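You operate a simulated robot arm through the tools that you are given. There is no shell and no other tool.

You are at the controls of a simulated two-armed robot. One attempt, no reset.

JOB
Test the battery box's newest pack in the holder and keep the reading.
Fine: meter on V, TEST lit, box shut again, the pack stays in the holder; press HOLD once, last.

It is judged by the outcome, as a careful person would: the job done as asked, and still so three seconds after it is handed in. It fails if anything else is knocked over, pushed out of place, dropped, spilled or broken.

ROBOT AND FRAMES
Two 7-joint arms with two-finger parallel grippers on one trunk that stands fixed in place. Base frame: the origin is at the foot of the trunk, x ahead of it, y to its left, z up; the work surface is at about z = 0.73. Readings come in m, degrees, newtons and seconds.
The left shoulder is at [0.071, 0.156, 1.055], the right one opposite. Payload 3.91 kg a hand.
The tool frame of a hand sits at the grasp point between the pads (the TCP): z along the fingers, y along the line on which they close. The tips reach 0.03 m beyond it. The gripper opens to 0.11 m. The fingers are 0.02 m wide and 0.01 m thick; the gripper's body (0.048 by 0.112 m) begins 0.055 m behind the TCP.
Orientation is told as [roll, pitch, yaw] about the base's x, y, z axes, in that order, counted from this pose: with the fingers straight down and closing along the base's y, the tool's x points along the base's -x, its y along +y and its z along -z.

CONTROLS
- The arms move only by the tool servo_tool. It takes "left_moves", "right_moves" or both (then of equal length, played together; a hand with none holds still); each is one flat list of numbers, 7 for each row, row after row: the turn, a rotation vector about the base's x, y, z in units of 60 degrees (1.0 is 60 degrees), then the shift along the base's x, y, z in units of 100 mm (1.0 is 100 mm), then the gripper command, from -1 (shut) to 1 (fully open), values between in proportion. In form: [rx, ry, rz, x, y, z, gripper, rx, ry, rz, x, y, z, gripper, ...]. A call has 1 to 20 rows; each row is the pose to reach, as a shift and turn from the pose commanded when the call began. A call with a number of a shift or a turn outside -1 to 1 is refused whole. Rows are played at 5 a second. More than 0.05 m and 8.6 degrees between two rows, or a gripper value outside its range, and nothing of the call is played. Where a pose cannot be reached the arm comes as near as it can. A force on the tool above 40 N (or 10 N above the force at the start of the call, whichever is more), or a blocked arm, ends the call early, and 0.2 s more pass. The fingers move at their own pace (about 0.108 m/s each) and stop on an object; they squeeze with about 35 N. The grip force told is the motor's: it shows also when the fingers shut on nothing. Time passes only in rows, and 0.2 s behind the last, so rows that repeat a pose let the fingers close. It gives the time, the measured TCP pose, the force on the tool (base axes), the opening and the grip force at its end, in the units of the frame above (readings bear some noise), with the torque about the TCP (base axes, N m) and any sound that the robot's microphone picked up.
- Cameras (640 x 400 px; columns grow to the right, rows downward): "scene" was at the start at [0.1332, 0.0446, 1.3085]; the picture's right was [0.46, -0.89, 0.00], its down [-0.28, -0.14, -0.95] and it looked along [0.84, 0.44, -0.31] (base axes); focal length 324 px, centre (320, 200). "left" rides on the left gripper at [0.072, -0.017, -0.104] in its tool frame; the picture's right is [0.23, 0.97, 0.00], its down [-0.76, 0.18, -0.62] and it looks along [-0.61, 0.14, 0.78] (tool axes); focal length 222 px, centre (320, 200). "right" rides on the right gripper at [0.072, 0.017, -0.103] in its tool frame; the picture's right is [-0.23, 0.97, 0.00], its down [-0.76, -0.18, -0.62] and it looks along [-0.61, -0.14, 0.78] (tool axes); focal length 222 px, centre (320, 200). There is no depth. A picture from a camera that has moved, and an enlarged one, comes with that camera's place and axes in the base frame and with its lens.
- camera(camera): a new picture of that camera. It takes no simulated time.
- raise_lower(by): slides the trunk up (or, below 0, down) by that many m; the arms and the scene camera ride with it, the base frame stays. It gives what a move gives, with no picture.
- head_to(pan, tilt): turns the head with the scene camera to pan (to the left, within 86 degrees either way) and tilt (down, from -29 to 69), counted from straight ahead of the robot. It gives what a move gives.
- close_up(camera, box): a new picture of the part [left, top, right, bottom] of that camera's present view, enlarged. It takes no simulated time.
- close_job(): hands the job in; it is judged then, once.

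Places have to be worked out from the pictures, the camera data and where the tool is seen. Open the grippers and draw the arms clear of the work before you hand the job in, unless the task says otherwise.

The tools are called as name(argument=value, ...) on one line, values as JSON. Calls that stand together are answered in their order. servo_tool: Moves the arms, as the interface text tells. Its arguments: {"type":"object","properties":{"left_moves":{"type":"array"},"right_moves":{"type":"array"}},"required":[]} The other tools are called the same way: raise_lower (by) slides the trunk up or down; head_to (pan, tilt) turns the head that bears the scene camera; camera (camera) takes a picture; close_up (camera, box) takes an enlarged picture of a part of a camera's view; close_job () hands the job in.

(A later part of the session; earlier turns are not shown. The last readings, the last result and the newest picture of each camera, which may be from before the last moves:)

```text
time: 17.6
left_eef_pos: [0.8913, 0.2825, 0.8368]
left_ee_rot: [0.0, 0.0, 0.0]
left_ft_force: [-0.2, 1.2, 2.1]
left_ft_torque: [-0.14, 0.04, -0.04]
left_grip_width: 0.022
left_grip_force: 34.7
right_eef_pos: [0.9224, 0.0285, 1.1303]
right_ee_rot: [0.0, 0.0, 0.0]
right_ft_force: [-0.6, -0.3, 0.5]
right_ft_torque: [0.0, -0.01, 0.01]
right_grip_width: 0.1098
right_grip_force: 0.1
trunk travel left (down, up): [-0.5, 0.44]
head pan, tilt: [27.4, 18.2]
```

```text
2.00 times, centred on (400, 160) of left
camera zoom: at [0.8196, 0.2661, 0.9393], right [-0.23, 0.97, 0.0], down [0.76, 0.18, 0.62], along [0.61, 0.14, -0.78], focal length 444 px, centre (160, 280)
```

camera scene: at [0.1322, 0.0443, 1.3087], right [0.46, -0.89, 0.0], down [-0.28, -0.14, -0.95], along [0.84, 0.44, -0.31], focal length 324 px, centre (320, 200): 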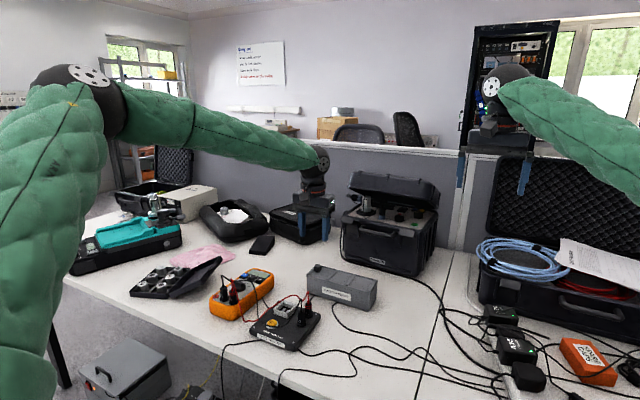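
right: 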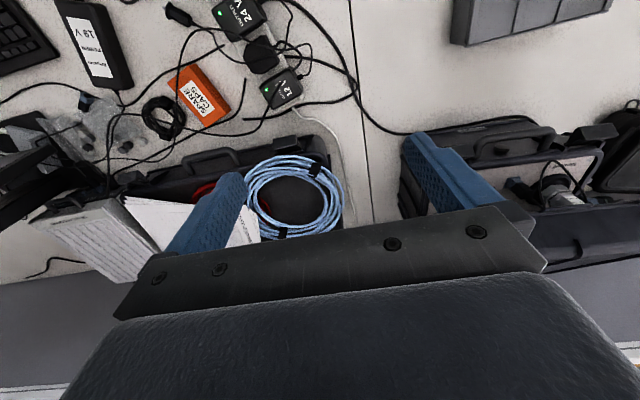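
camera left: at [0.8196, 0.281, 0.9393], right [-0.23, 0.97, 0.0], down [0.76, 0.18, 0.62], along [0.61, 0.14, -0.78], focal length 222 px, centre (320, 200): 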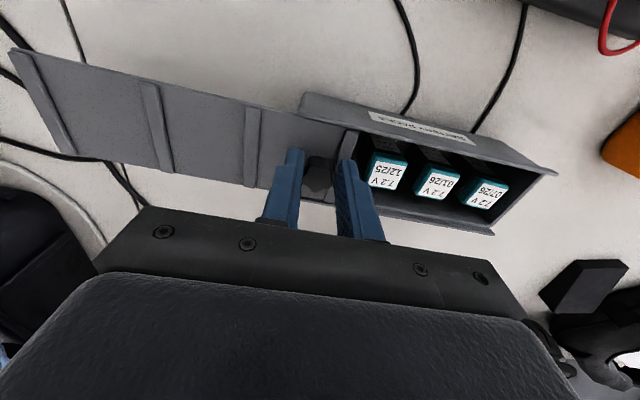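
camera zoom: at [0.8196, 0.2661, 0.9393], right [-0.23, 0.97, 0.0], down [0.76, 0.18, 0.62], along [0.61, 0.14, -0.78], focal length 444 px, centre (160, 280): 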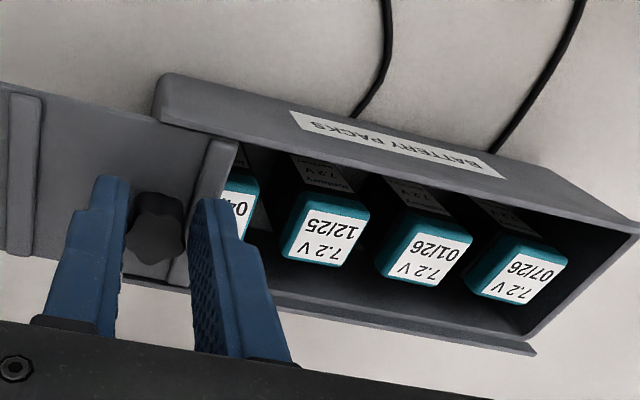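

The fourth pack reads "04/…". I need its year, so I'll slide a bit further.

servo_tool(left_moves=[0, 0, 0, 0, -0.05, 0, -1, 0, 0, 0, 0, -0.12, 0, -1, 0, 0, 0, 0, -0.12, 0, -1])

close_up(camera="scene", box=[310, 240, 390, 300])

close_up(camera="left", box=[240, 80, 560, 240])

```text
time: 18.4
left_eef_pos: [0.8914, 0.2686, 0.8357]
left_ee_rot: [0.0, 0.0, 0.0]
left_ft_force: [0.0, 0.3, 2.3]
left_ft_torque: [-0.12, -0.01, 0.04]
left_grip_width: 0.0222
left_grip_force: 35.8
right_eef_pos: [0.9214, 0.0289, 1.1307]
right_ee_rot: [0.0, 0.0, 0.1]
right_ft_force: [0.2, 0.3, 0.3]
right_ft_torque: [0.01, -0.01, -0.01]
right_grip_width: 0.1099
right_grip_force: 0.1
trunk travel left (down, up): [-0.5, 0.44]
head pan, tilt: [27.4, 18.2]
```

```text
6.67 times, centred on (350, 270) of scene
camera zoom: at [0.1331, 0.0443, 1.3085], right [0.46, -0.89, 0.0], down [-0.28, -0.14, -0.95], along [0.84, 0.44, -0.31], focal length 2163 px, centre (120, -267)
```

zoom: 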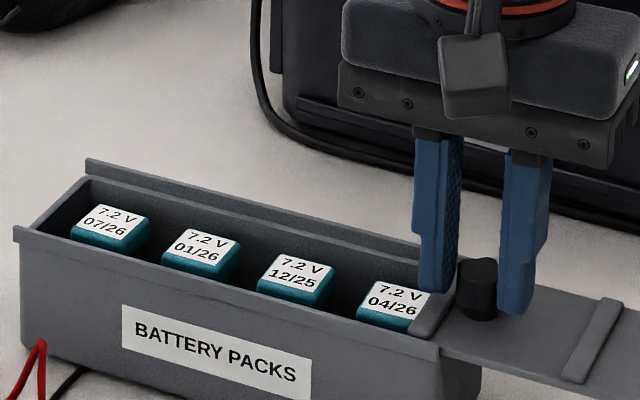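

```text
2.00 times, centred on (400, 160) of left
camera zoom: at [0.8196, 0.2536, 0.9393], right [-0.23, 0.97, 0.0], down [0.76, 0.18, 0.62], along [0.61, 0.14, -0.78], focal length 444 px, centre (160, 280)
```

zoom: 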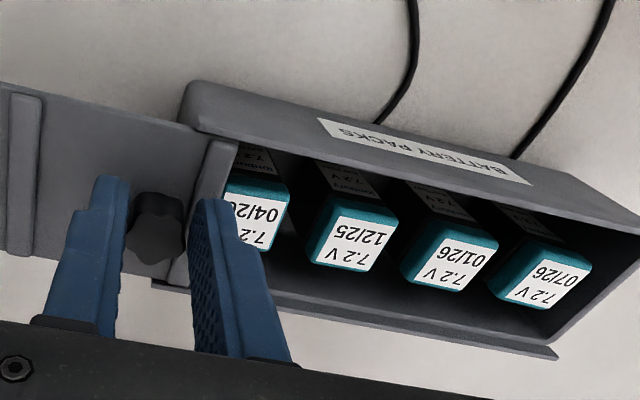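

All the dates are now clear: 07/26, 01/26, 12/25 and 04/26. The newest is 07/26, the pack nearest the knob end at about (0.901, 0.447) with its top at z≈0.786. I'll slide the lid part way back so its rails support it, then let go.

servo_tool(left_moves=[0, 0, 0, 0, 0.15, 0, -1, 0, 0, 0, 0, 0.3, 0, -1, 0, 0, 0, 0, 0.45, 0, -1, 0, 0, 0, 0, 0.6, 0, -1, 0, 0, 0, 0, 0.7, 0, -1, 0, 0, 0, 0, 0.7, 0, -1])

servo_tool(left_moves=[0, 0, 0, 0, 0, 0, -0.2, 0, 0, 0, 0, 0, 0, -0.2, 0, 0, 0, 0, 0, 0, -0.2, 0, 0, 0, 0, 0, 0.3, -0.2, 0, 0, 0, 0, 0, 0.7, -0.2, 0, 0, 0, 0, 0, 1.0, -0.2])

camera(camera="left")

close_up(camera="scene", box=[290, 230, 410, 320])

```text
time: 19.8
left_eef_pos: [0.8921, 0.3397, 0.835]
left_ee_rot: [0.0, -0.1, 0.0]
left_ft_force: [5.3, 0.0, 3.4]
left_ft_torque: [0.14, -0.27, -0.08]
left_grip_width: 0.0218
left_grip_force: 34.6
right_eef_pos: [0.9215, 0.0271, 1.1301]
right_ee_rot: [0.0, 0.0, -0.1]
right_ft_force: [-1.5, -0.1, -0.5]
right_ft_torque: [-0.01, -0.01, 0.01]
right_grip_width: 0.1101
right_grip_force: 0.1
trunk travel left (down, up): [-0.5, 0.44]
head pan, tilt: [27.4, 18.2]
```

```text
time: 21.2
left_eef_pos: [0.8919, 0.3406, 0.9364]
left_ee_rot: [0.0, 0.0, 0.0]
left_ft_force: [0.6, 0.0, 0.3]
left_ft_torque: [0.0, 0.0, 0.02]
left_grip_width: 0.0442
left_grip_force: 0.1
right_eef_pos: [0.9228, 0.0277, 1.1318]
right_ee_rot: [-0.1, 0.0, 0.0]
right_ft_force: [0.0, -0.7, 0.9]
right_ft_torque: [-0.01, 0.02, -0.02]
right_grip_width: 0.1097
right_grip_force: 0.0
trunk travel left (down, up): [-0.5, 0.44]
head pan, tilt: [27.4, 18.2]
```

```text
taken
camera left: at [0.8199, 0.3242, 1.0402], right [-0.23, 0.97, 0.0], down [0.76, 0.18, 0.62], along [0.61, 0.14, -0.78], focal length 222 px, centre (320, 200)
```

left: 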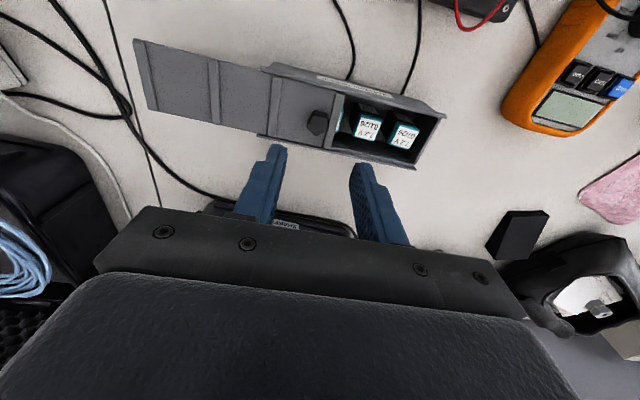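

```text
4.44 times, centred on (350, 275) of scene
camera zoom: at [0.1328, 0.0441, 1.3085], right [0.46, -0.89, 0.0], down [-0.28, -0.14, -0.95], along [0.84, 0.44, -0.31], focal length 1442 px, centre (187, -133)
```

zoom: 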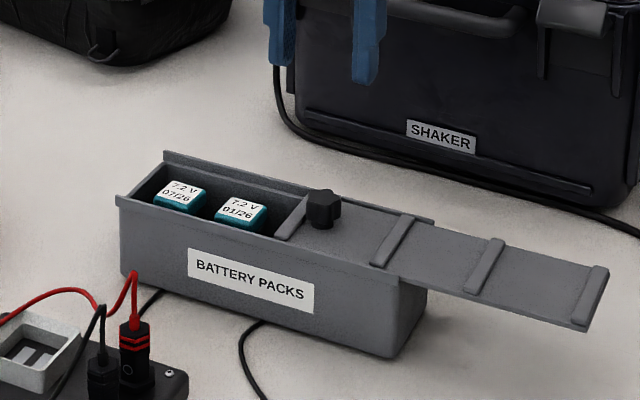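

The lid stays put. I'll move the hand over the 07/26 pack and look at the clearances around it.

servo_tool(left_moves=[0, 0, 0, -0.2, 0.4, 0, 0.4, 0, 0, 0, -0.4, 0.8, 0, 0.4, 0, 0, 0, -0.4, 0.8, 0, 0.4])

close_up(camera="left", box=[200, 60, 400, 180])

close_up(camera="scene", box=[308, 255, 358, 295])

```text
time: 22.0
left_eef_pos: [0.8522, 0.4206, 0.9362]
left_ee_rot: [0.0, 0.1, 0.0]
left_ft_force: [0.3, 0.7, 0.0]
left_ft_torque: [-0.01, 0.01, 0.01]
left_grip_width: 0.0771
left_grip_force: 0.1
right_eef_pos: [0.9219, 0.0283, 1.1293]
right_ee_rot: [0.0, 0.1, -0.1]
right_ft_force: [-0.3, 0.2, 0.6]
right_ft_torque: [-0.03, 0.0, -0.02]
right_grip_width: 0.1098
right_grip_force: 0.0
trunk travel left (down, up): [-0.5, 0.44]
head pan, tilt: [27.4, 18.2]
```

```text
3.20 times, centred on (300, 120) of left
camera zoom: at [0.78, 0.4051, 1.0399], right [-0.23, 0.97, 0.0], down [0.76, 0.18, 0.62], along [0.61, 0.14, -0.78], focal length 711 px, centre (384, 456)
```

zoom: 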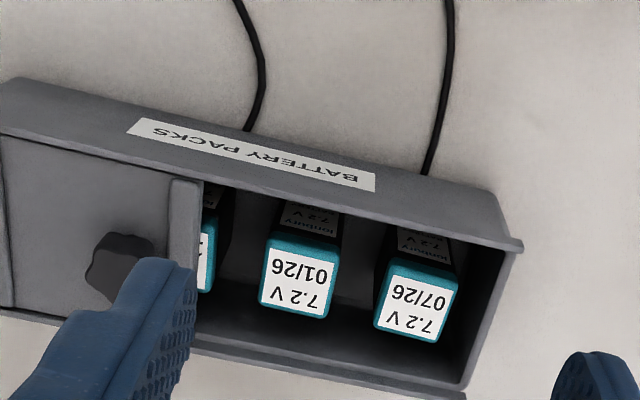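

```text
10.00 times, centred on (333, 275) of scene
camera zoom: at [0.1338, 0.0441, 1.3084], right [0.46, -0.89, 0.0], down [-0.28, -0.14, -0.95], along [0.84, 0.44, -0.31], focal length 3244 px, centre (190, -550)
```

zoom: 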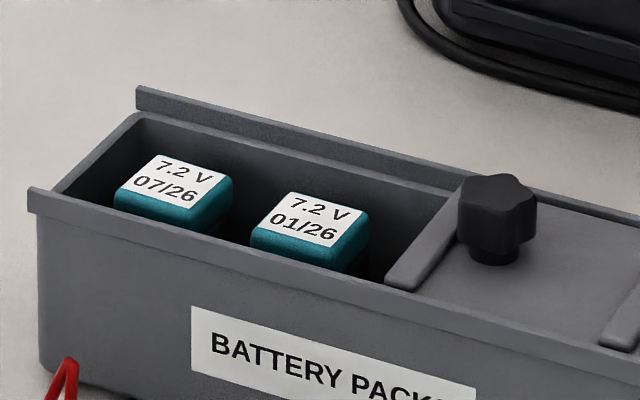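

The 07/26 pack leaves about 11–12 mm to the end wall and about 19 mm to its neighbour. I'll go closer for a better measurement before inserting the 10 mm fingers.

servo_tool(left_moves=[0, 0, 0, -0.1, 0.1, -0.2, 0.4, 0, 0, 0, -0.2, 0.15, -0.4, 0.4, 0, 0, 0, -0.2, 0.15, -0.4, 0.4])

close_up(camera="left", box=[250, 100, 390, 200])

camera(camera="left")

```text
time: 22.8
left_eef_pos: [0.8314, 0.4344, 0.8942]
left_ee_rot: [0.0, 0.0, 0.0]
left_ft_force: [-0.2, -0.8, -0.5]
left_ft_torque: [0.0, 0.02, -0.01]
left_grip_width: 0.0771
left_grip_force: 0.1
right_eef_pos: [0.9225, 0.0272, 1.128]
right_ee_rot: [0.0, -0.1, 0.0]
right_ft_force: [0.5, -0.8, 0.3]
right_ft_torque: [0.04, 0.01, -0.02]
right_grip_width: 0.11
right_grip_force: 0.0
trunk travel left (down, up): [-0.5, 0.44]
head pan, tilt: [27.4, 18.2]
```

```text
4.00 times, centred on (320, 150) of left
camera zoom: at [0.7596, 0.4196, 0.9992], right [-0.23, 0.97, 0.0], down [0.76, 0.18, 0.62], along [0.61, 0.14, -0.78], focal length 888 px, centre (320, 400)
```

zoom: 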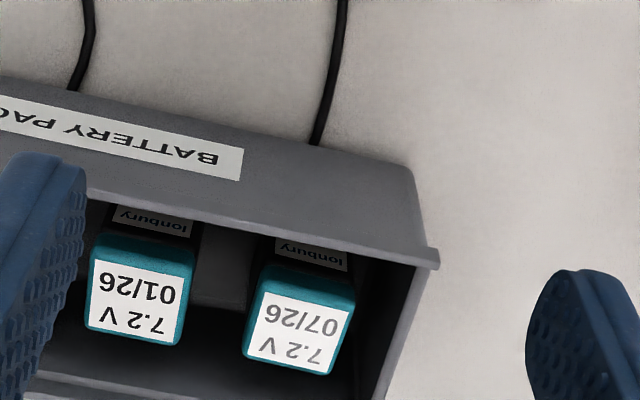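

```text
taken
camera left: at [0.7596, 0.4196, 0.9992], right [-0.23, 0.97, 0.0], down [0.76, 0.18, 0.62], along [0.61, 0.14, -0.78], focal length 222 px, centre (320, 200)
```

left: 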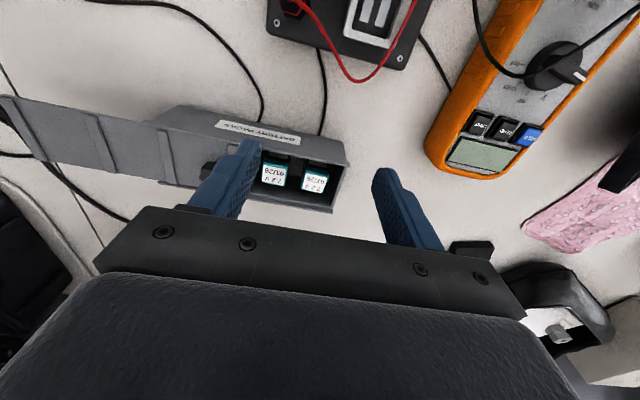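

The gap at the end wall is about 11.8 mm, and about 18 mm to the neighbour. I'll narrow the opening to about 33 mm and hover just above the pack, then check alignment visually before inserting.

servo_tool(left_moves=[0, 0, 0, 0.35, 0.05, 0, -0.39, 0, 0, 0, 0.67, 0.09, 0, -0.39, 0, 0, 0, 0.67, 0.09, -0.3, -0.39, 0, 0, 0, 0.67, 0.09, -0.6, -0.39, 0, 0, 0, 0.67, 0.09, -0.6, -0.39])

close_up(camera="left", box=[250, 110, 390, 210])

close_up(camera="scene", box=[303, 245, 358, 295])

```text
time: 24.0
left_eef_pos: [0.8997, 0.4442, 0.8365]
left_ee_rot: [-0.1, 0.0, -0.2]
left_ft_force: [-1.0, -0.5, 0.6]
left_ft_torque: [-0.03, 0.0, -0.03]
left_grip_width: 0.0338
left_grip_force: 0.0
right_eef_pos: [0.922, 0.028, 1.131]
right_ee_rot: [-0.1, 0.0, 0.0]
right_ft_force: [-0.3, -0.9, 0.3]
right_ft_torque: [0.0, -0.04, -0.02]
right_grip_width: 0.11
right_grip_force: 0.0
trunk travel left (down, up): [-0.5, 0.44]
head pan, tilt: [27.4, 18.2]
```

```text
4.00 times, centred on (320, 160) of left
camera zoom: at [0.8269, 0.4278, 0.9392], right [-0.23, 0.97, 0.0], down [0.76, 0.18, 0.62], along [0.61, 0.14, -0.78], focal length 888 px, centre (320, 360)
```

zoom: 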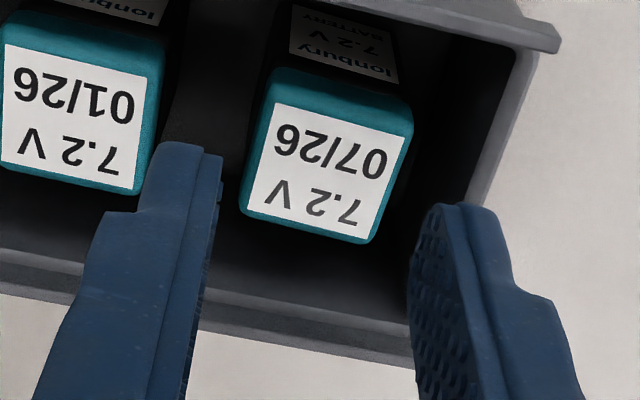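

```text
8.00 times, centred on (330, 270) of scene
camera zoom: at [0.1328, 0.0443, 1.3086], right [0.46, -0.89, 0.0], down [-0.28, -0.14, -0.95], along [0.84, 0.44, -0.31], focal length 2596 px, centre (236, -360)
```

zoom: 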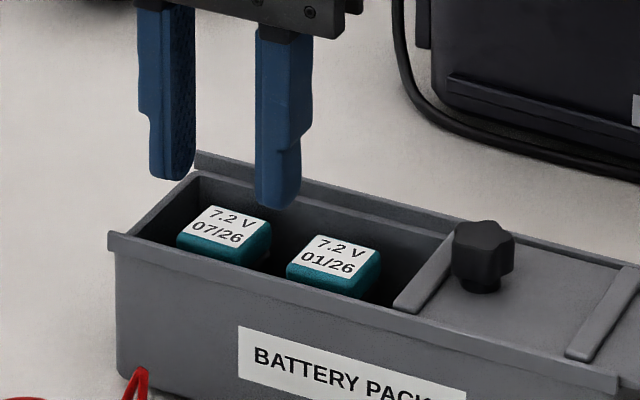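

The fingertips line up with the gaps, with about 1 mm clearance on the end-wall side. I'll shift 0.8 mm in −y and go down halfway first, watching the force.

servo_tool(left_moves=[0, 0, 0, -0.005, -0.008, 0, -0.39, 0, 0, 0, -0.005, -0.008, -0.08, -0.39, 0, 0, 0, -0.005, -0.008, -0.15, -0.39, 0, 0, 0, -0.005, -0.008, -0.22, -0.39, 0, 0, 0, -0.005, -0.008, -0.22, -0.39])

close_up(camera="left", box=[250, 110, 390, 210])

close_up(camera="scene", box=[303, 245, 358, 295])

```text
time: 25.2
left_eef_pos: [0.8979, 0.4421, 0.8126]
left_ee_rot: [0.0, 0.0, 0.0]
left_ft_force: [-0.3, 0.5, 0.6]
left_ft_torque: [0.05, 0.01, -0.01]
left_grip_width: 0.034
left_grip_force: 0.2
right_eef_pos: [0.9219, 0.0279, 1.1294]
right_ee_rot: [0.0, 0.0, 0.0]
right_ft_force: [-0.8, 0.3, 0.5]
right_ft_torque: [0.01, -0.03, -0.05]
right_grip_width: 0.1098
right_grip_force: 0.0
trunk travel left (down, up): [-0.5, 0.44]
head pan, tilt: [27.4, 18.2]
```

```text
4.00 times, centred on (320, 160) of left
camera zoom: at [0.8264, 0.4267, 0.9171], right [-0.23, 0.97, 0.0], down [0.76, 0.18, 0.62], along [0.61, 0.14, -0.78], focal length 888 px, centre (320, 360)
```

zoom: 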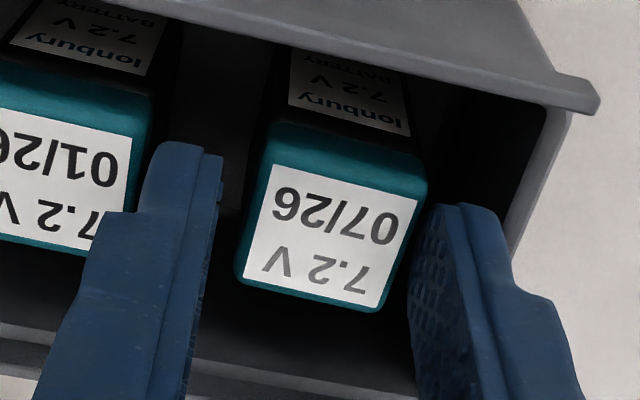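

```text
8.00 times, centred on (330, 270) of scene
camera zoom: at [0.1334, 0.0444, 1.3084], right [0.46, -0.89, 0.0], down [-0.28, -0.14, -0.95], along [0.84, 0.44, -0.31], focal length 2596 px, centre (236, -360)
```

zoom: 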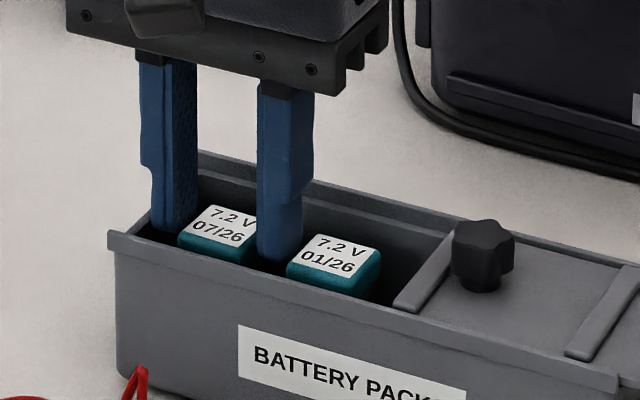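

No contact and well placed. I'll go down 18 mm more, then close while centring on the pack.

servo_tool(left_moves=[0, 0, 0, 0, 0, -0.06, -0.39, 0, 0, 0, 0, 0, -0.12, -0.39, 0, 0, 0, 0, 0, -0.18, -0.39, 0, 0, 0, 0, 0.02, -0.18, -1, 0, 0, 0, 0, 0.02, -0.18, -1, 0, 0, 0, 0, 0.02, -0.18, -1])

close_up(camera="left", box=[250, 110, 390, 210])

close_up(camera="scene", box=[303, 245, 358, 295])

```text
time: 26.6
left_eef_pos: [0.8987, 0.4438, 0.7964]
left_ee_rot: [-0.1, -0.1, 0.0]
left_ft_force: [0.8, -0.7, 2.3]
left_ft_torque: [-0.04, -0.03, -0.01]
left_grip_width: 0.0269
left_grip_force: 34.9
right_eef_pos: [0.9212, 0.0279, 1.1293]
right_ee_rot: [0.0, 0.0, 0.0]
right_ft_force: [-0.6, -0.5, -0.4]
right_ft_torque: [-0.01, 0.0, 0.0]
right_grip_width: 0.1102
right_grip_force: 0.1
trunk travel left (down, up): [-0.5, 0.44]
head pan, tilt: [27.4, 18.2]
```

```text
4.00 times, centred on (320, 160) of left
camera zoom: at [0.8263, 0.4285, 0.8992], right [-0.23, 0.97, 0.0], down [0.76, 0.18, 0.62], along [0.61, 0.14, -0.78], focal length 888 px, centre (320, 360)
```

zoom: 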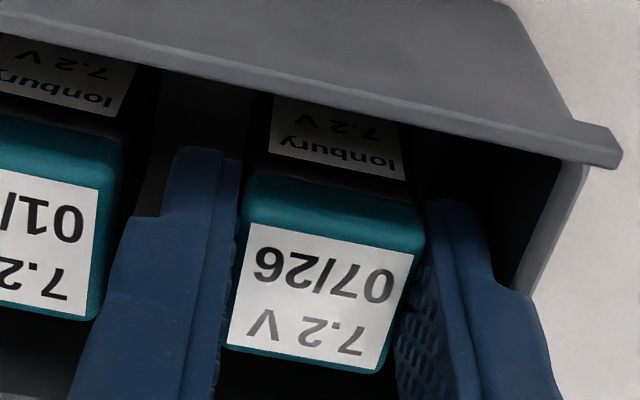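

```text
8.00 times, centred on (330, 270) of scene
camera zoom: at [0.1332, 0.0443, 1.3085], right [0.46, -0.89, 0.0], down [-0.28, -0.14, -0.95], along [0.84, 0.44, -0.31], focal length 2596 px, centre (236, -360)
```

zoom: 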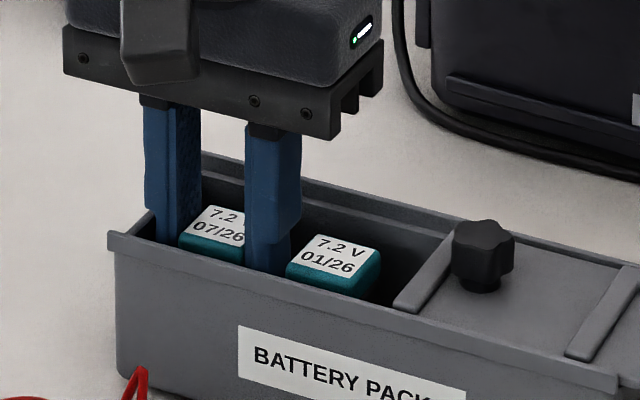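

The pack is gripped at 27 mm wide. I'll lift it straight up.

servo_tool(left_moves=[0, 0, 0, 0, 0, 0.1, -1, 0, 0, 0, 0, 0, 0.25, -1, 0, 0, 0, 0, 0, 0.5, -1, 0, 0, 0, 0, 0, 0.75, -1, 0, 0, 0, 0, 0, 1.0, -1, 0, 0, 0, 0, 0, 1.0, -1])

camera(camera="scene")

close_up(camera="scene", box=[270, 200, 390, 320])

camera(camera="left")

```text
time: 28.0
left_eef_pos: [0.8982, 0.4451, 0.8959]
left_ee_rot: [-0.1, 0.2, -0.1]
left_ft_force: [0.5, -0.4, -1.0]
left_ft_torque: [-0.01, 0.01, 0.0]
left_grip_width: 0.027
left_grip_force: 35.3
right_eef_pos: [0.9229, 0.0276, 1.1283]
right_ee_rot: [0.0, 0.1, 0.0]
right_ft_force: [-0.2, 0.4, -0.6]
right_ft_torque: [0.04, 0.02, -0.01]
right_grip_width: 0.1101
right_grip_force: 0.2
trunk travel left (down, up): [-0.5, 0.44]
head pan, tilt: [27.4, 18.2]
```

```text
taken
camera scene: at [0.1339, 0.0448, 1.3084], right [0.46, -0.89, 0.0], down [-0.28, -0.14, -0.95], along [0.84, 0.44, -0.31], focal length 324 px, centre (320, 200)
```

scene: 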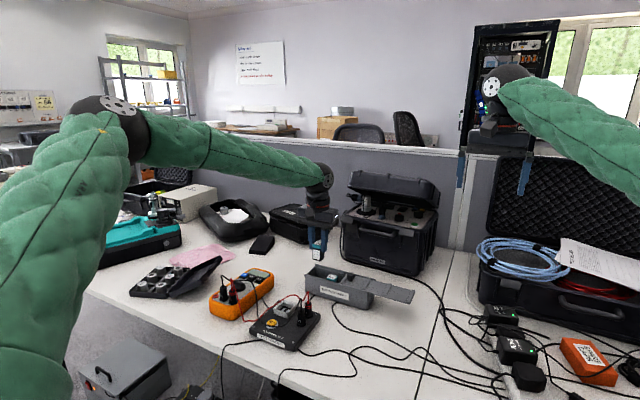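

```text
3.33 times, centred on (330, 260) of scene
camera zoom: at [0.1339, 0.0448, 1.3084], right [0.46, -0.89, 0.0], down [-0.28, -0.14, -0.95], along [0.84, 0.44, -0.31], focal length 1082 px, centre (287, 0)
```

zoom: 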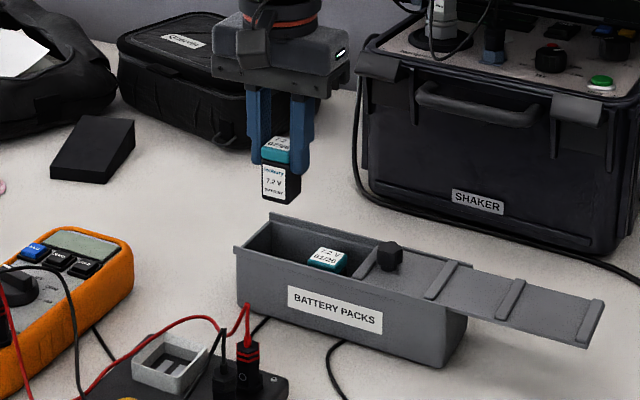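

```text
taken
camera left: at [0.8264, 0.4291, 0.9996], right [-0.23, 0.97, 0.0], down [0.76, 0.18, 0.62], along [0.61, 0.14, -0.78], focal length 222 px, centre (320, 200)
```

left: 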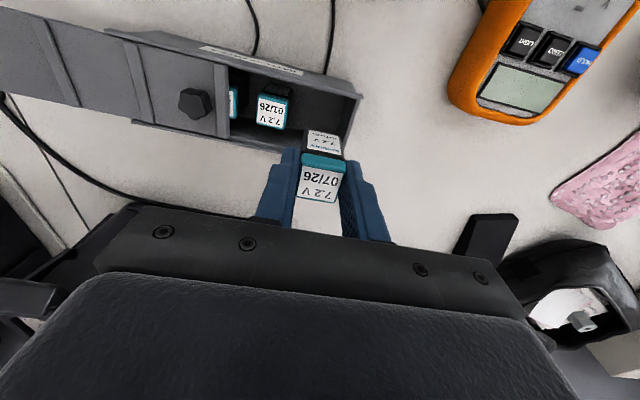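

I have the 07/26 pack. It is about 48 mm tall and its top sits about 10 mm below the TCP. I'll carry it high towards the holder and take pictures there to locate the socket.

servo_tool(left_moves=[0, 0, 0, 0, 0, 0.4, -1, 0, 0, 0, -0.2, 0, 0.75, -1, 0, 0, 0, -0.6, 0, 0.75, -1, 0, 0, 0, -1.0, 0, 0.75, -1])

servo_tool(left_moves=[0, 0, 0, -0.35, 0, 0, -1, 0, 0, 0, -0.7, 0, 0, -1, 0, 0, 0, -1.0, 0, 0, -1, 0, 0, 0, -1.0, 0, 0, -1])

camera(camera="left")

close_up(camera="scene", box=[240, 220, 360, 340])

```text
time: 29.0
left_eef_pos: [0.7969, 0.4436, 0.9728]
left_ee_rot: [0.2, 0.1, -0.1]
left_ft_force: [-0.4, -0.1, 0.1]
left_ft_torque: [0.0, -0.01, -0.01]
left_grip_width: 0.027
left_grip_force: 34.8
right_eef_pos: [0.9204, 0.0275, 1.1323]
right_ee_rot: [0.0, 0.0, -0.1]
right_ft_force: [-0.3, -0.6, 0.3]
right_ft_torque: [-0.04, -0.04, 0.03]
right_grip_width: 0.1098
right_grip_force: 0.2
trunk travel left (down, up): [-0.5, 0.44]
head pan, tilt: [27.4, 18.2]
```

```text
time: 30.0
left_eef_pos: [0.7004, 0.4446, 0.9711]
left_ee_rot: [0.0, 0.1, 0.0]
left_ft_force: [0.4, -0.9, -1.4]
left_ft_torque: [0.0, 0.0, -0.01]
left_grip_width: 0.0273
left_grip_force: 34.8
right_eef_pos: [0.9224, 0.0286, 1.1289]
right_ee_rot: [-0.1, 0.0, 0.0]
right_ft_force: [-0.3, -0.5, 0.2]
right_ft_torque: [0.0, 0.0, -0.01]
right_grip_width: 0.1102
right_grip_force: 0.2
trunk travel left (down, up): [-0.5, 0.44]
head pan, tilt: [27.4, 18.2]
```

```text
taken
camera left: at [0.6276, 0.4281, 1.0738], right [-0.23, 0.97, 0.0], down [0.76, 0.18, 0.62], along [0.61, 0.14, -0.78], focal length 222 px, centre (320, 200)
```

left: 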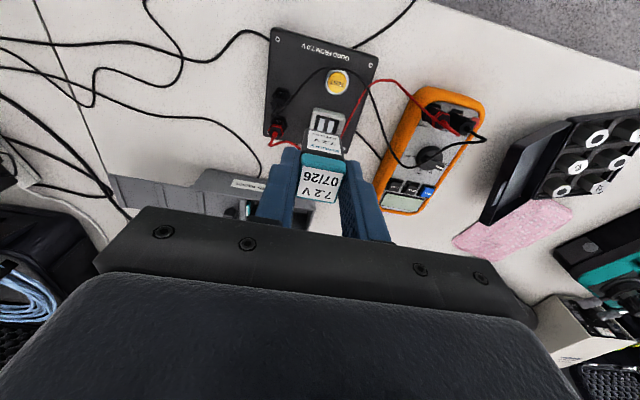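

```text
3.33 times, centred on (300, 280) of scene
camera zoom: at [0.1341, 0.0443, 1.3084], right [0.46, -0.89, 0.0], down [-0.28, -0.14, -0.95], along [0.84, 0.44, -0.31], focal length 1082 px, centre (387, -67)
```

zoom: 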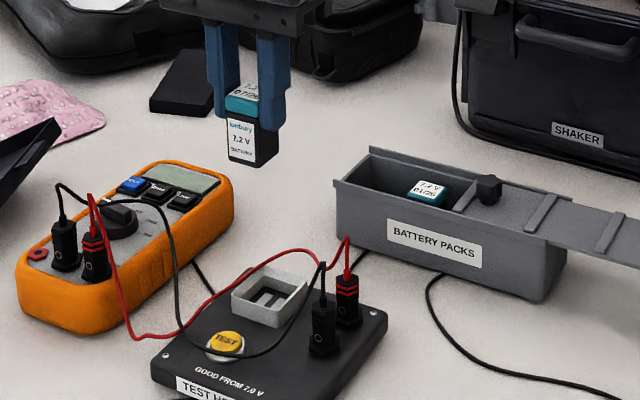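

servo_tool(left_moves=[0, 0, 0, 0.2, 0, 0, -1, 0, 0, 0, 0.4, 0, 0, -1, 0, 0, 0, 0.4, 0, 0, -1])

close_up(camera="left", box=[240, 0, 400, 120])

close_up(camera="left", box=[290, 60, 370, 120])

close_up(camera="scene", box=[260, 290, 320, 335])

```text
time: 30.8
left_eef_pos: [0.7384, 0.4451, 0.9724]
left_ee_rot: [0.1, 0.1, 0.0]
left_ft_force: [-0.3, -0.3, -1.0]
left_ft_torque: [0.02, 0.01, -0.02]
left_grip_width: 0.0268
left_grip_force: 35.1
right_eef_pos: [0.9221, 0.0289, 1.13]
right_ee_rot: [0.0, 0.0, 0.1]
right_ft_force: [-0.4, 0.3, 0.3]
right_ft_torque: [0.02, 0.0, -0.01]
right_grip_width: 0.11
right_grip_force: 0.0
trunk travel left (down, up): [-0.5, 0.44]
head pan, tilt: [27.4, 18.2]
```

```text
3.33 times, centred on (320, 60) of left
camera zoom: at [0.6663, 0.4294, 1.0748], right [-0.23, 0.97, 0.0], down [0.76, 0.18, 0.62], along [0.61, 0.14, -0.78], focal length 740 px, centre (320, 667)
```

zoom: 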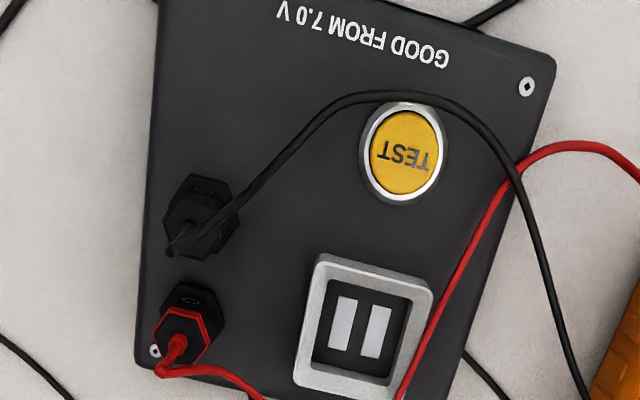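

```text
6.67 times, centred on (330, 90) of left
camera zoom: at [0.6663, 0.4294, 1.0748], right [-0.23, 0.97, 0.0], down [0.76, 0.18, 0.62], along [0.61, 0.14, -0.78], focal length 1481 px, centre (253, 933)
```

zoom: 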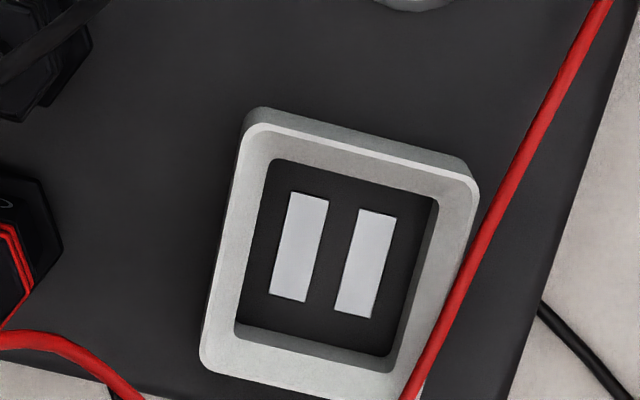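

```text
8.89 times, centred on (290, 312) of scene
camera zoom: at [0.1329, 0.0447, 1.3086], right [0.46, -0.89, 0.0], down [-0.28, -0.14, -0.95], along [0.84, 0.44, -0.31], focal length 2884 px, centre (587, -800)
```

zoom: 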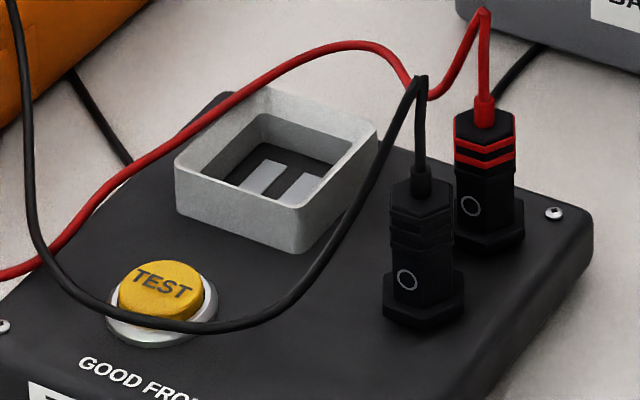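

The socket is well located: its contacts are centred at about (0.738, 0.4625), the rim is at z≈0.774, and yaw is about 0. The wires stay clear of the opening, but the red one passes along its +y side. I'll check how the pack sits in the fingers.

close_up(camera="left", box=[260, 110, 380, 220])

close_up(camera="scene", box=[265, 200, 345, 300])

```text
3.64 times, centred on (320, 165) of left
camera zoom: at [0.6663, 0.4294, 1.0748], right [-0.23, 0.97, 0.0], down [0.76, 0.18, 0.62], along [0.61, 0.14, -0.78], focal length 808 px, centre (320, 327)
```

zoom: 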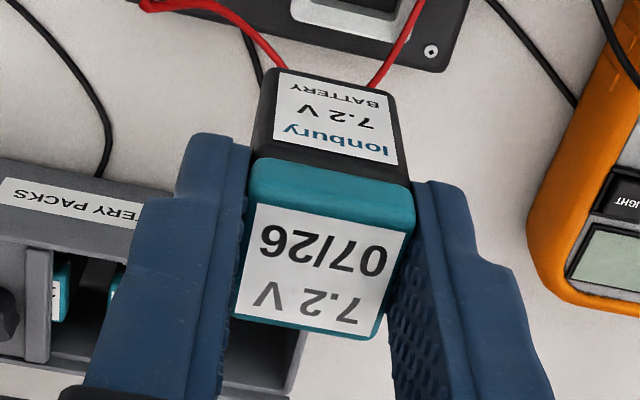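

```text
4.00 times, centred on (305, 250) of scene
camera zoom: at [0.1329, 0.0447, 1.3086], right [0.46, -0.89, 0.0], down [-0.28, -0.14, -0.95], along [0.84, 0.44, -0.31], focal length 1298 px, centre (380, 0)
```

zoom: 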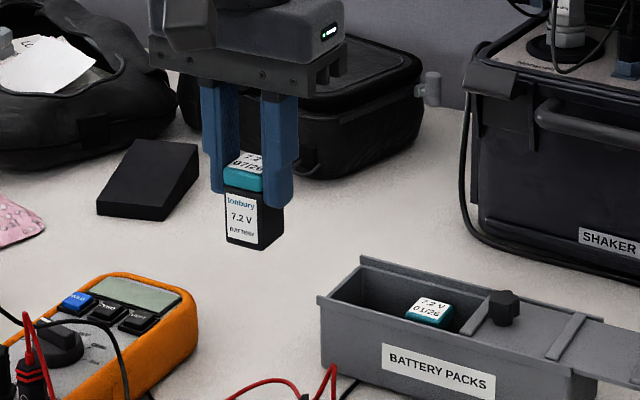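

The pack's centre sits about 3.5 mm in +x of the TCP and is centred in y. I'll align it over the socket at TCP ≈ (0.7345, 0.4625) and descend partway.

servo_tool(left_moves=[0, 0, 0, -0.038, 0.16, 0, -1, 0, 0, 0, -0.038, 0.16, -0.35, -1, 0, 0, 0, -0.038, 0.16, -0.7, -1, 0, 0, 0, -0.038, 0.16, -0.9, -1, 0, 0, 0, -0.038, 0.16, -0.9, -1])

close_up(camera="left", box=[240, 60, 400, 180])

close_up(camera="scene", box=[250, 260, 330, 330])

```text
time: 32.0
left_eef_pos: [0.7346, 0.4613, 0.8822]
left_ee_rot: [-0.1, 0.0, 0.0]
left_ft_force: [-0.5, 0.5, -0.7]
left_ft_torque: [-0.02, -0.02, 0.04]
left_grip_width: 0.0271
left_grip_force: 34.3
right_eef_pos: [0.922, 0.0275, 1.1297]
right_ee_rot: [0.0, 0.0, -0.1]
right_ft_force: [-0.3, -0.3, -0.2]
right_ft_torque: [-0.01, 0.01, -0.01]
right_grip_width: 0.1101
right_grip_force: 0.0
trunk travel left (down, up): [-0.5, 0.44]
head pan, tilt: [27.4, 18.2]
```

```text
3.33 times, centred on (320, 120) of left
camera zoom: at [0.6626, 0.4451, 0.9848], right [-0.23, 0.97, 0.0], down [0.76, 0.18, 0.62], along [0.61, 0.14, -0.78], focal length 740 px, centre (320, 467)
```

zoom: 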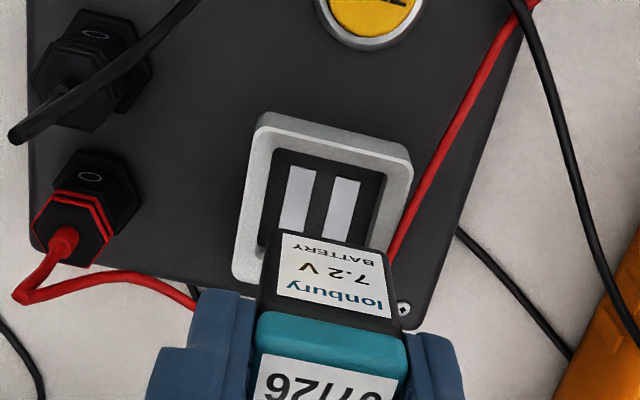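

```text
5.71 times, centred on (290, 295) of scene
camera zoom: at [0.1331, 0.0445, 1.3085], right [0.46, -0.89, 0.0], down [-0.28, -0.14, -0.95], along [0.84, 0.44, -0.31], focal length 1854 px, centre (491, -343)
```

zoom: 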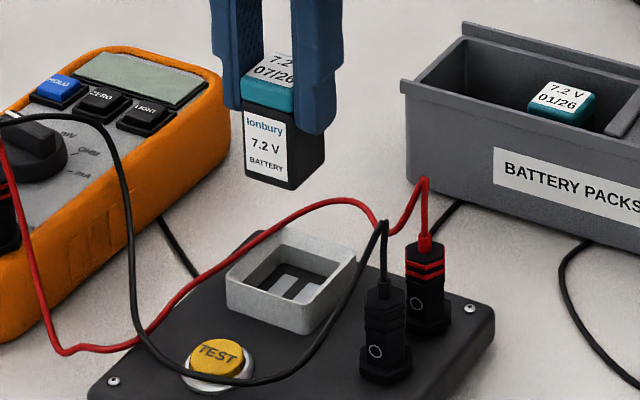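

The projected pack base agrees with the socket position. I'll lower it to just above the rim and recheck.

servo_tool(left_moves=[0, 0, 0, 0, 0.005, -0.15, -1, 0, 0, 0, 0, 0.01, -0.3, -1, 0, 0, 0, 0, 0.01, -0.4, -1, 0, 0, 0, 0, 0.01, -0.4, -1])

close_up(camera="left", box=[240, 60, 400, 180])

close_up(camera="scene", box=[255, 270, 325, 330])

```text
time: 33.0
left_eef_pos: [0.7348, 0.461, 0.8406]
left_ee_rot: [0.0, 0.1, 0.0]
left_ft_force: [0.8, 0.1, -0.8]
left_ft_torque: [0.01, 0.01, 0.0]
left_grip_width: 0.0269
left_grip_force: 35.0
right_eef_pos: [0.9224, 0.0286, 1.1294]
right_ee_rot: [0.1, -0.1, 0.0]
right_ft_force: [-0.1, -0.7, 0.3]
right_ft_torque: [0.02, -0.02, -0.01]
right_grip_width: 0.1101
right_grip_force: 0.0
trunk travel left (down, up): [-0.5, 0.44]
head pan, tilt: [27.4, 18.2]
```

```text
3.33 times, centred on (320, 120) of left
camera zoom: at [0.6625, 0.4461, 0.9446], right [-0.23, 0.97, 0.0], down [0.76, 0.18, 0.62], along [0.61, 0.14, -0.78], focal length 740 px, centre (320, 467)
```

zoom: 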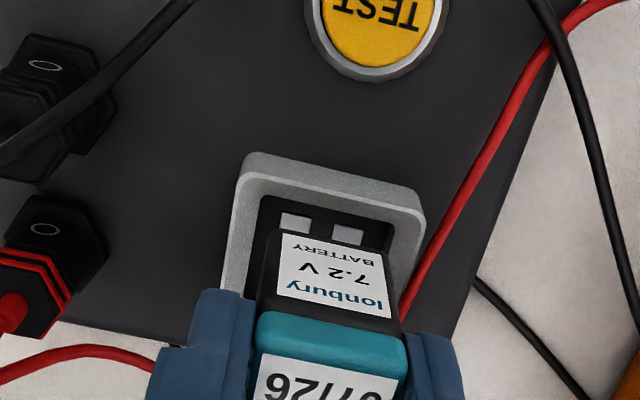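

```text
6.67 times, centred on (290, 300) of scene
camera zoom: at [0.1332, 0.0445, 1.3085], right [0.46, -0.89, 0.0], down [-0.28, -0.14, -0.95], along [0.84, 0.44, -0.31], focal length 2163 px, centre (520, -467)
```

zoom: 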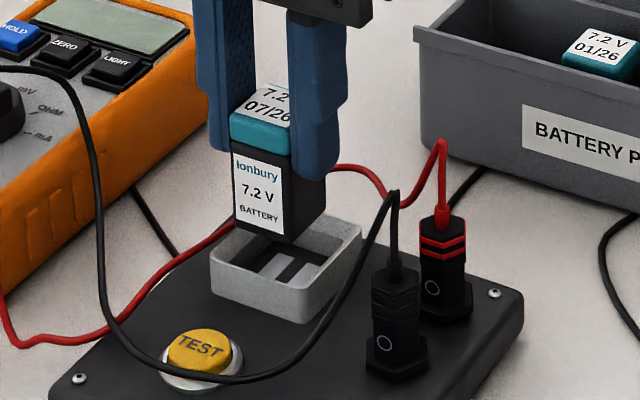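

Nearly aligned. I'll nudge +1.5 mm in x and −0.5 mm in y, then lower into the rim, watching the force.

servo_tool(left_moves=[0, 0, 0, 0.015, -0.005, 0, -1, 0, 0, 0, 0.015, -0.005, -0.05, -1, 0, 0, 0, 0.015, -0.005, -0.1, -1, 0, 0, 0, 0.015, -0.005, -0.14, -1, 0, 0, 0, 0.015, -0.005, -0.14, -1])

close_up(camera="left", box=[240, 60, 400, 180])

close_up(camera="scene", box=[255, 270, 325, 330])

```text
time: 34.2
left_eef_pos: [0.7346, 0.4623, 0.8269]
left_ee_rot: [0.1, -0.1, 0.1]
left_ft_force: [1.0, 0.1, -1.7]
left_ft_torque: [-0.01, -0.02, 0.05]
left_grip_width: 0.0274
left_grip_force: 34.9
right_eef_pos: [0.9219, 0.0286, 1.1297]
right_ee_rot: [0.1, 0.0, 0.1]
right_ft_force: [-0.2, 0.8, 0.6]
right_ft_torque: [-0.01, 0.05, -0.01]
right_grip_width: 0.1099
right_grip_force: 0.1
trunk travel left (down, up): [-0.5, 0.44]
head pan, tilt: [27.4, 18.2]
```

```text
3.33 times, centred on (320, 120) of left
camera zoom: at [0.6643, 0.4457, 0.9302], right [-0.23, 0.97, 0.0], down [0.76, 0.18, 0.62], along [0.61, 0.14, -0.78], focal length 740 px, centre (320, 467)
```

zoom: 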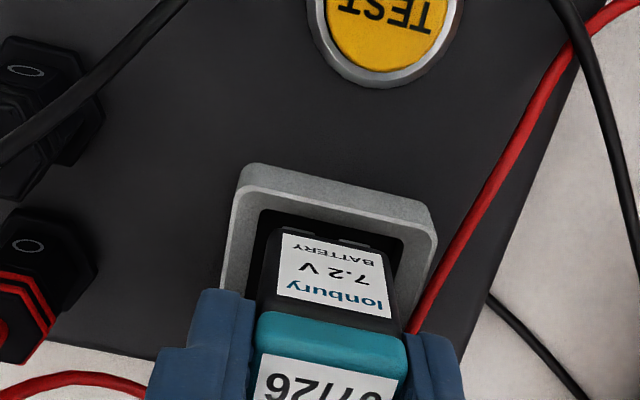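

```text
6.67 times, centred on (290, 300) of scene
camera zoom: at [0.1333, 0.0445, 1.3085], right [0.46, -0.89, 0.0], down [-0.28, -0.14, -0.95], along [0.84, 0.44, -0.31], focal length 2163 px, centre (520, -467)
```

zoom: 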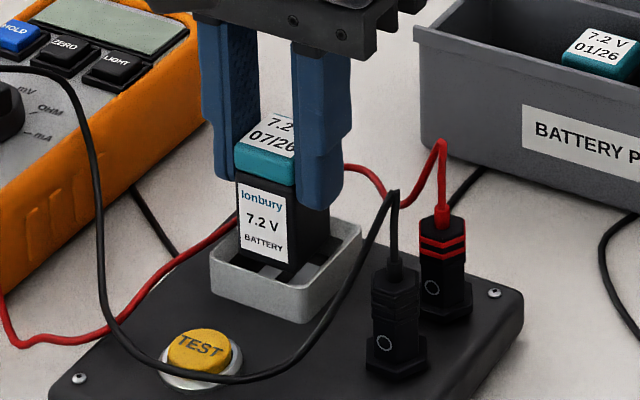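

Centred in the rim with no contact force. I'll continue down gently until it seats.

servo_tool(left_moves=[0, 0, 0, 0, 0, -0.03, -1, 0, 0, 0, 0, 0, -0.06, -1, 0, 0, 0, 0, 0, -0.08, -1, 0, 0, 0, 0, 0, -0.08, -1])

close_up(camera="scene", box=[255, 270, 325, 330])

close_up(camera="left", box=[240, 60, 400, 180])

```text
time: 35.2
left_eef_pos: [0.7361, 0.4619, 0.8191]
left_ee_rot: [0.0, 0.0, 0.0]
left_ft_force: [0.1, 0.6, -0.6]
left_ft_torque: [0.03, 0.01, -0.02]
left_grip_width: 0.0271
left_grip_force: 34.6
right_eef_pos: [0.922, 0.0286, 1.1303]
right_ee_rot: [-0.1, 0.1, 0.0]
right_ft_force: [-0.5, -1.4, -0.4]
right_ft_torque: [0.01, -0.02, 0.02]
right_grip_width: 0.1099
right_grip_force: 0.0
trunk travel left (down, up): [-0.5, 0.44]
head pan, tilt: [27.4, 18.2]
```

```text
6.67 times, centred on (290, 300) of scene
camera zoom: at [0.1334, 0.0446, 1.3085], right [0.46, -0.89, 0.0], down [-0.28, -0.14, -0.95], along [0.84, 0.44, -0.31], focal length 2163 px, centre (520, -467)
```

zoom: 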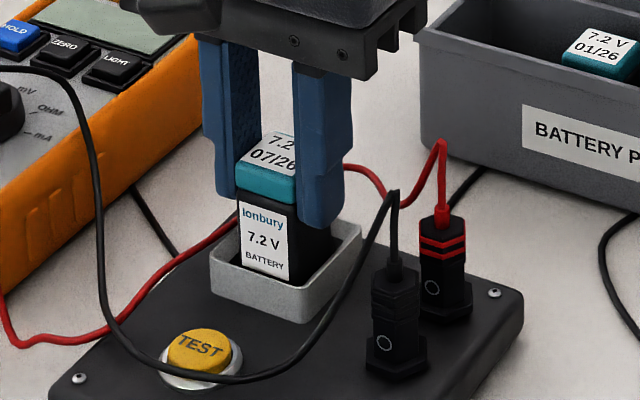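

```text
3.33 times, centred on (320, 120) of left
camera zoom: at [0.6642, 0.4455, 0.922], right [-0.23, 0.97, 0.0], down [0.76, 0.18, 0.62], along [0.61, 0.14, -0.78], focal length 740 px, centre (320, 467)
```

zoom: 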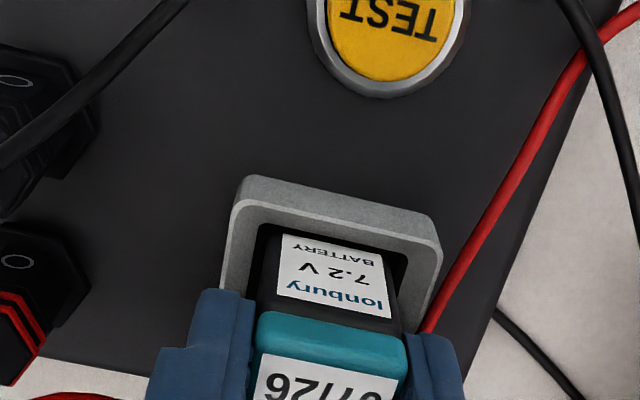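

servo_tool(left_moves=[0, 0, 0, 0, 0, -0.02, -1, 0, 0, 0, 0, 0, -0.04, -1, 0, 0, 0, 0, 0, -0.05, -1, 0, 0, 0, 0, 0, -0.05, -1])

close_up(camera="scene", box=[255, 270, 325, 330])

close_up(camera="left", box=[240, 60, 400, 180])

```text
time: 36.2
left_eef_pos: [0.7354, 0.4606, 0.815]
left_ee_rot: [0.0, 0.0, 0.0]
left_ft_force: [0.6, 0.1, -1.0]
left_ft_torque: [0.01, -0.01, -0.04]
left_grip_width: 0.0272
left_grip_force: 35.1
right_eef_pos: [0.9217, 0.0291, 1.1307]
right_ee_rot: [-0.1, 0.0, 0.0]
right_ft_force: [0.1, 0.0, -0.4]
right_ft_torque: [-0.01, -0.01, -0.01]
right_grip_width: 0.1099
right_grip_force: 0.1
trunk travel left (down, up): [-0.5, 0.44]
head pan, tilt: [27.4, 18.2]
```

```text
6.67 times, centred on (290, 300) of scene
camera zoom: at [0.1334, 0.0446, 1.3085], right [0.46, -0.89, 0.0], down [-0.28, -0.14, -0.95], along [0.84, 0.44, -0.31], focal length 2163 px, centre (520, -467)
```

zoom: 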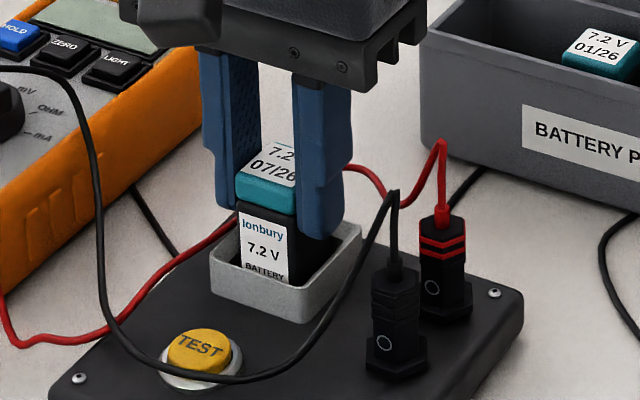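

```text
3.33 times, centred on (320, 120) of left
camera zoom: at [0.6639, 0.4455, 0.9172], right [-0.23, 0.97, 0.0], down [0.76, 0.18, 0.62], along [0.61, 0.14, -0.78], focal length 740 px, centre (320, 467)
```

zoom: 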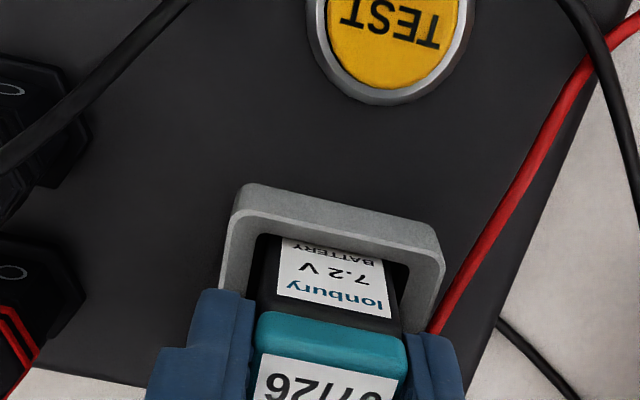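

servo_tool(left_moves=[0, 0, 0, 0, 0, -0.02, -1, 0, 0, 0, 0, 0, -0.04, -1, 0, 0, 0, 0, 0, -0.05, -1, 0, 0, 0, 0, 0, -0.05, -1])

close_up(camera="scene", box=[255, 270, 325, 330])

close_up(camera="left", box=[240, 60, 400, 180])

```text
time: 37.2
left_eef_pos: [0.7361, 0.4611, 0.8123]
left_ee_rot: [-0.1, -0.1, 0.0]
left_ft_force: [2.3, 4.8, 24.3]
left_ft_torque: [0.17, -0.14, -0.01]
left_grip_width: 0.0274
left_grip_force: 35.1
right_eef_pos: [0.9198, 0.0268, 1.1317]
right_ee_rot: [-0.1, 0.0, 0.0]
right_ft_force: [0.4, -0.1, 0.2]
right_ft_torque: [-0.02, 0.01, -0.03]
right_grip_width: 0.11
right_grip_force: 0.1
trunk travel left (down, up): [-0.5, 0.44]
head pan, tilt: [27.4, 18.2]
```

```text
6.67 times, centred on (290, 300) of scene
camera zoom: at [0.1318, 0.0438, 1.3088], right [0.46, -0.89, 0.0], down [-0.28, -0.14, -0.95], along [0.84, 0.44, -0.31], focal length 2163 px, centre (520, -467)
```

zoom: 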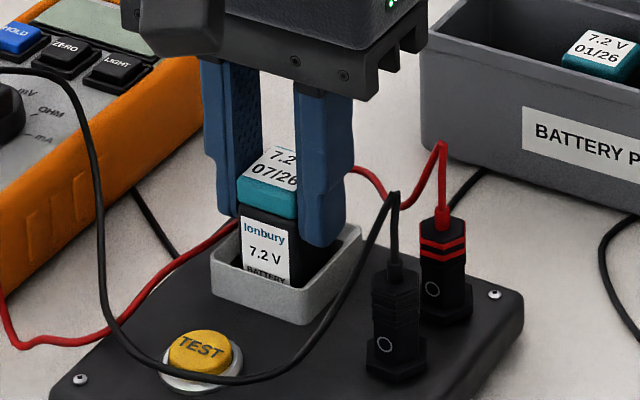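

```text
3.33 times, centred on (320, 120) of left
camera zoom: at [0.6636, 0.4451, 0.9143], right [-0.23, 0.97, 0.0], down [0.76, 0.18, 0.63], along [0.61, 0.14, -0.78], focal length 740 px, centre (320, 467)
```

zoom: 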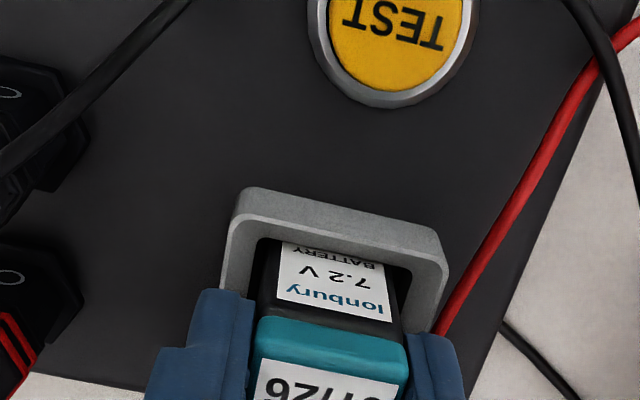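

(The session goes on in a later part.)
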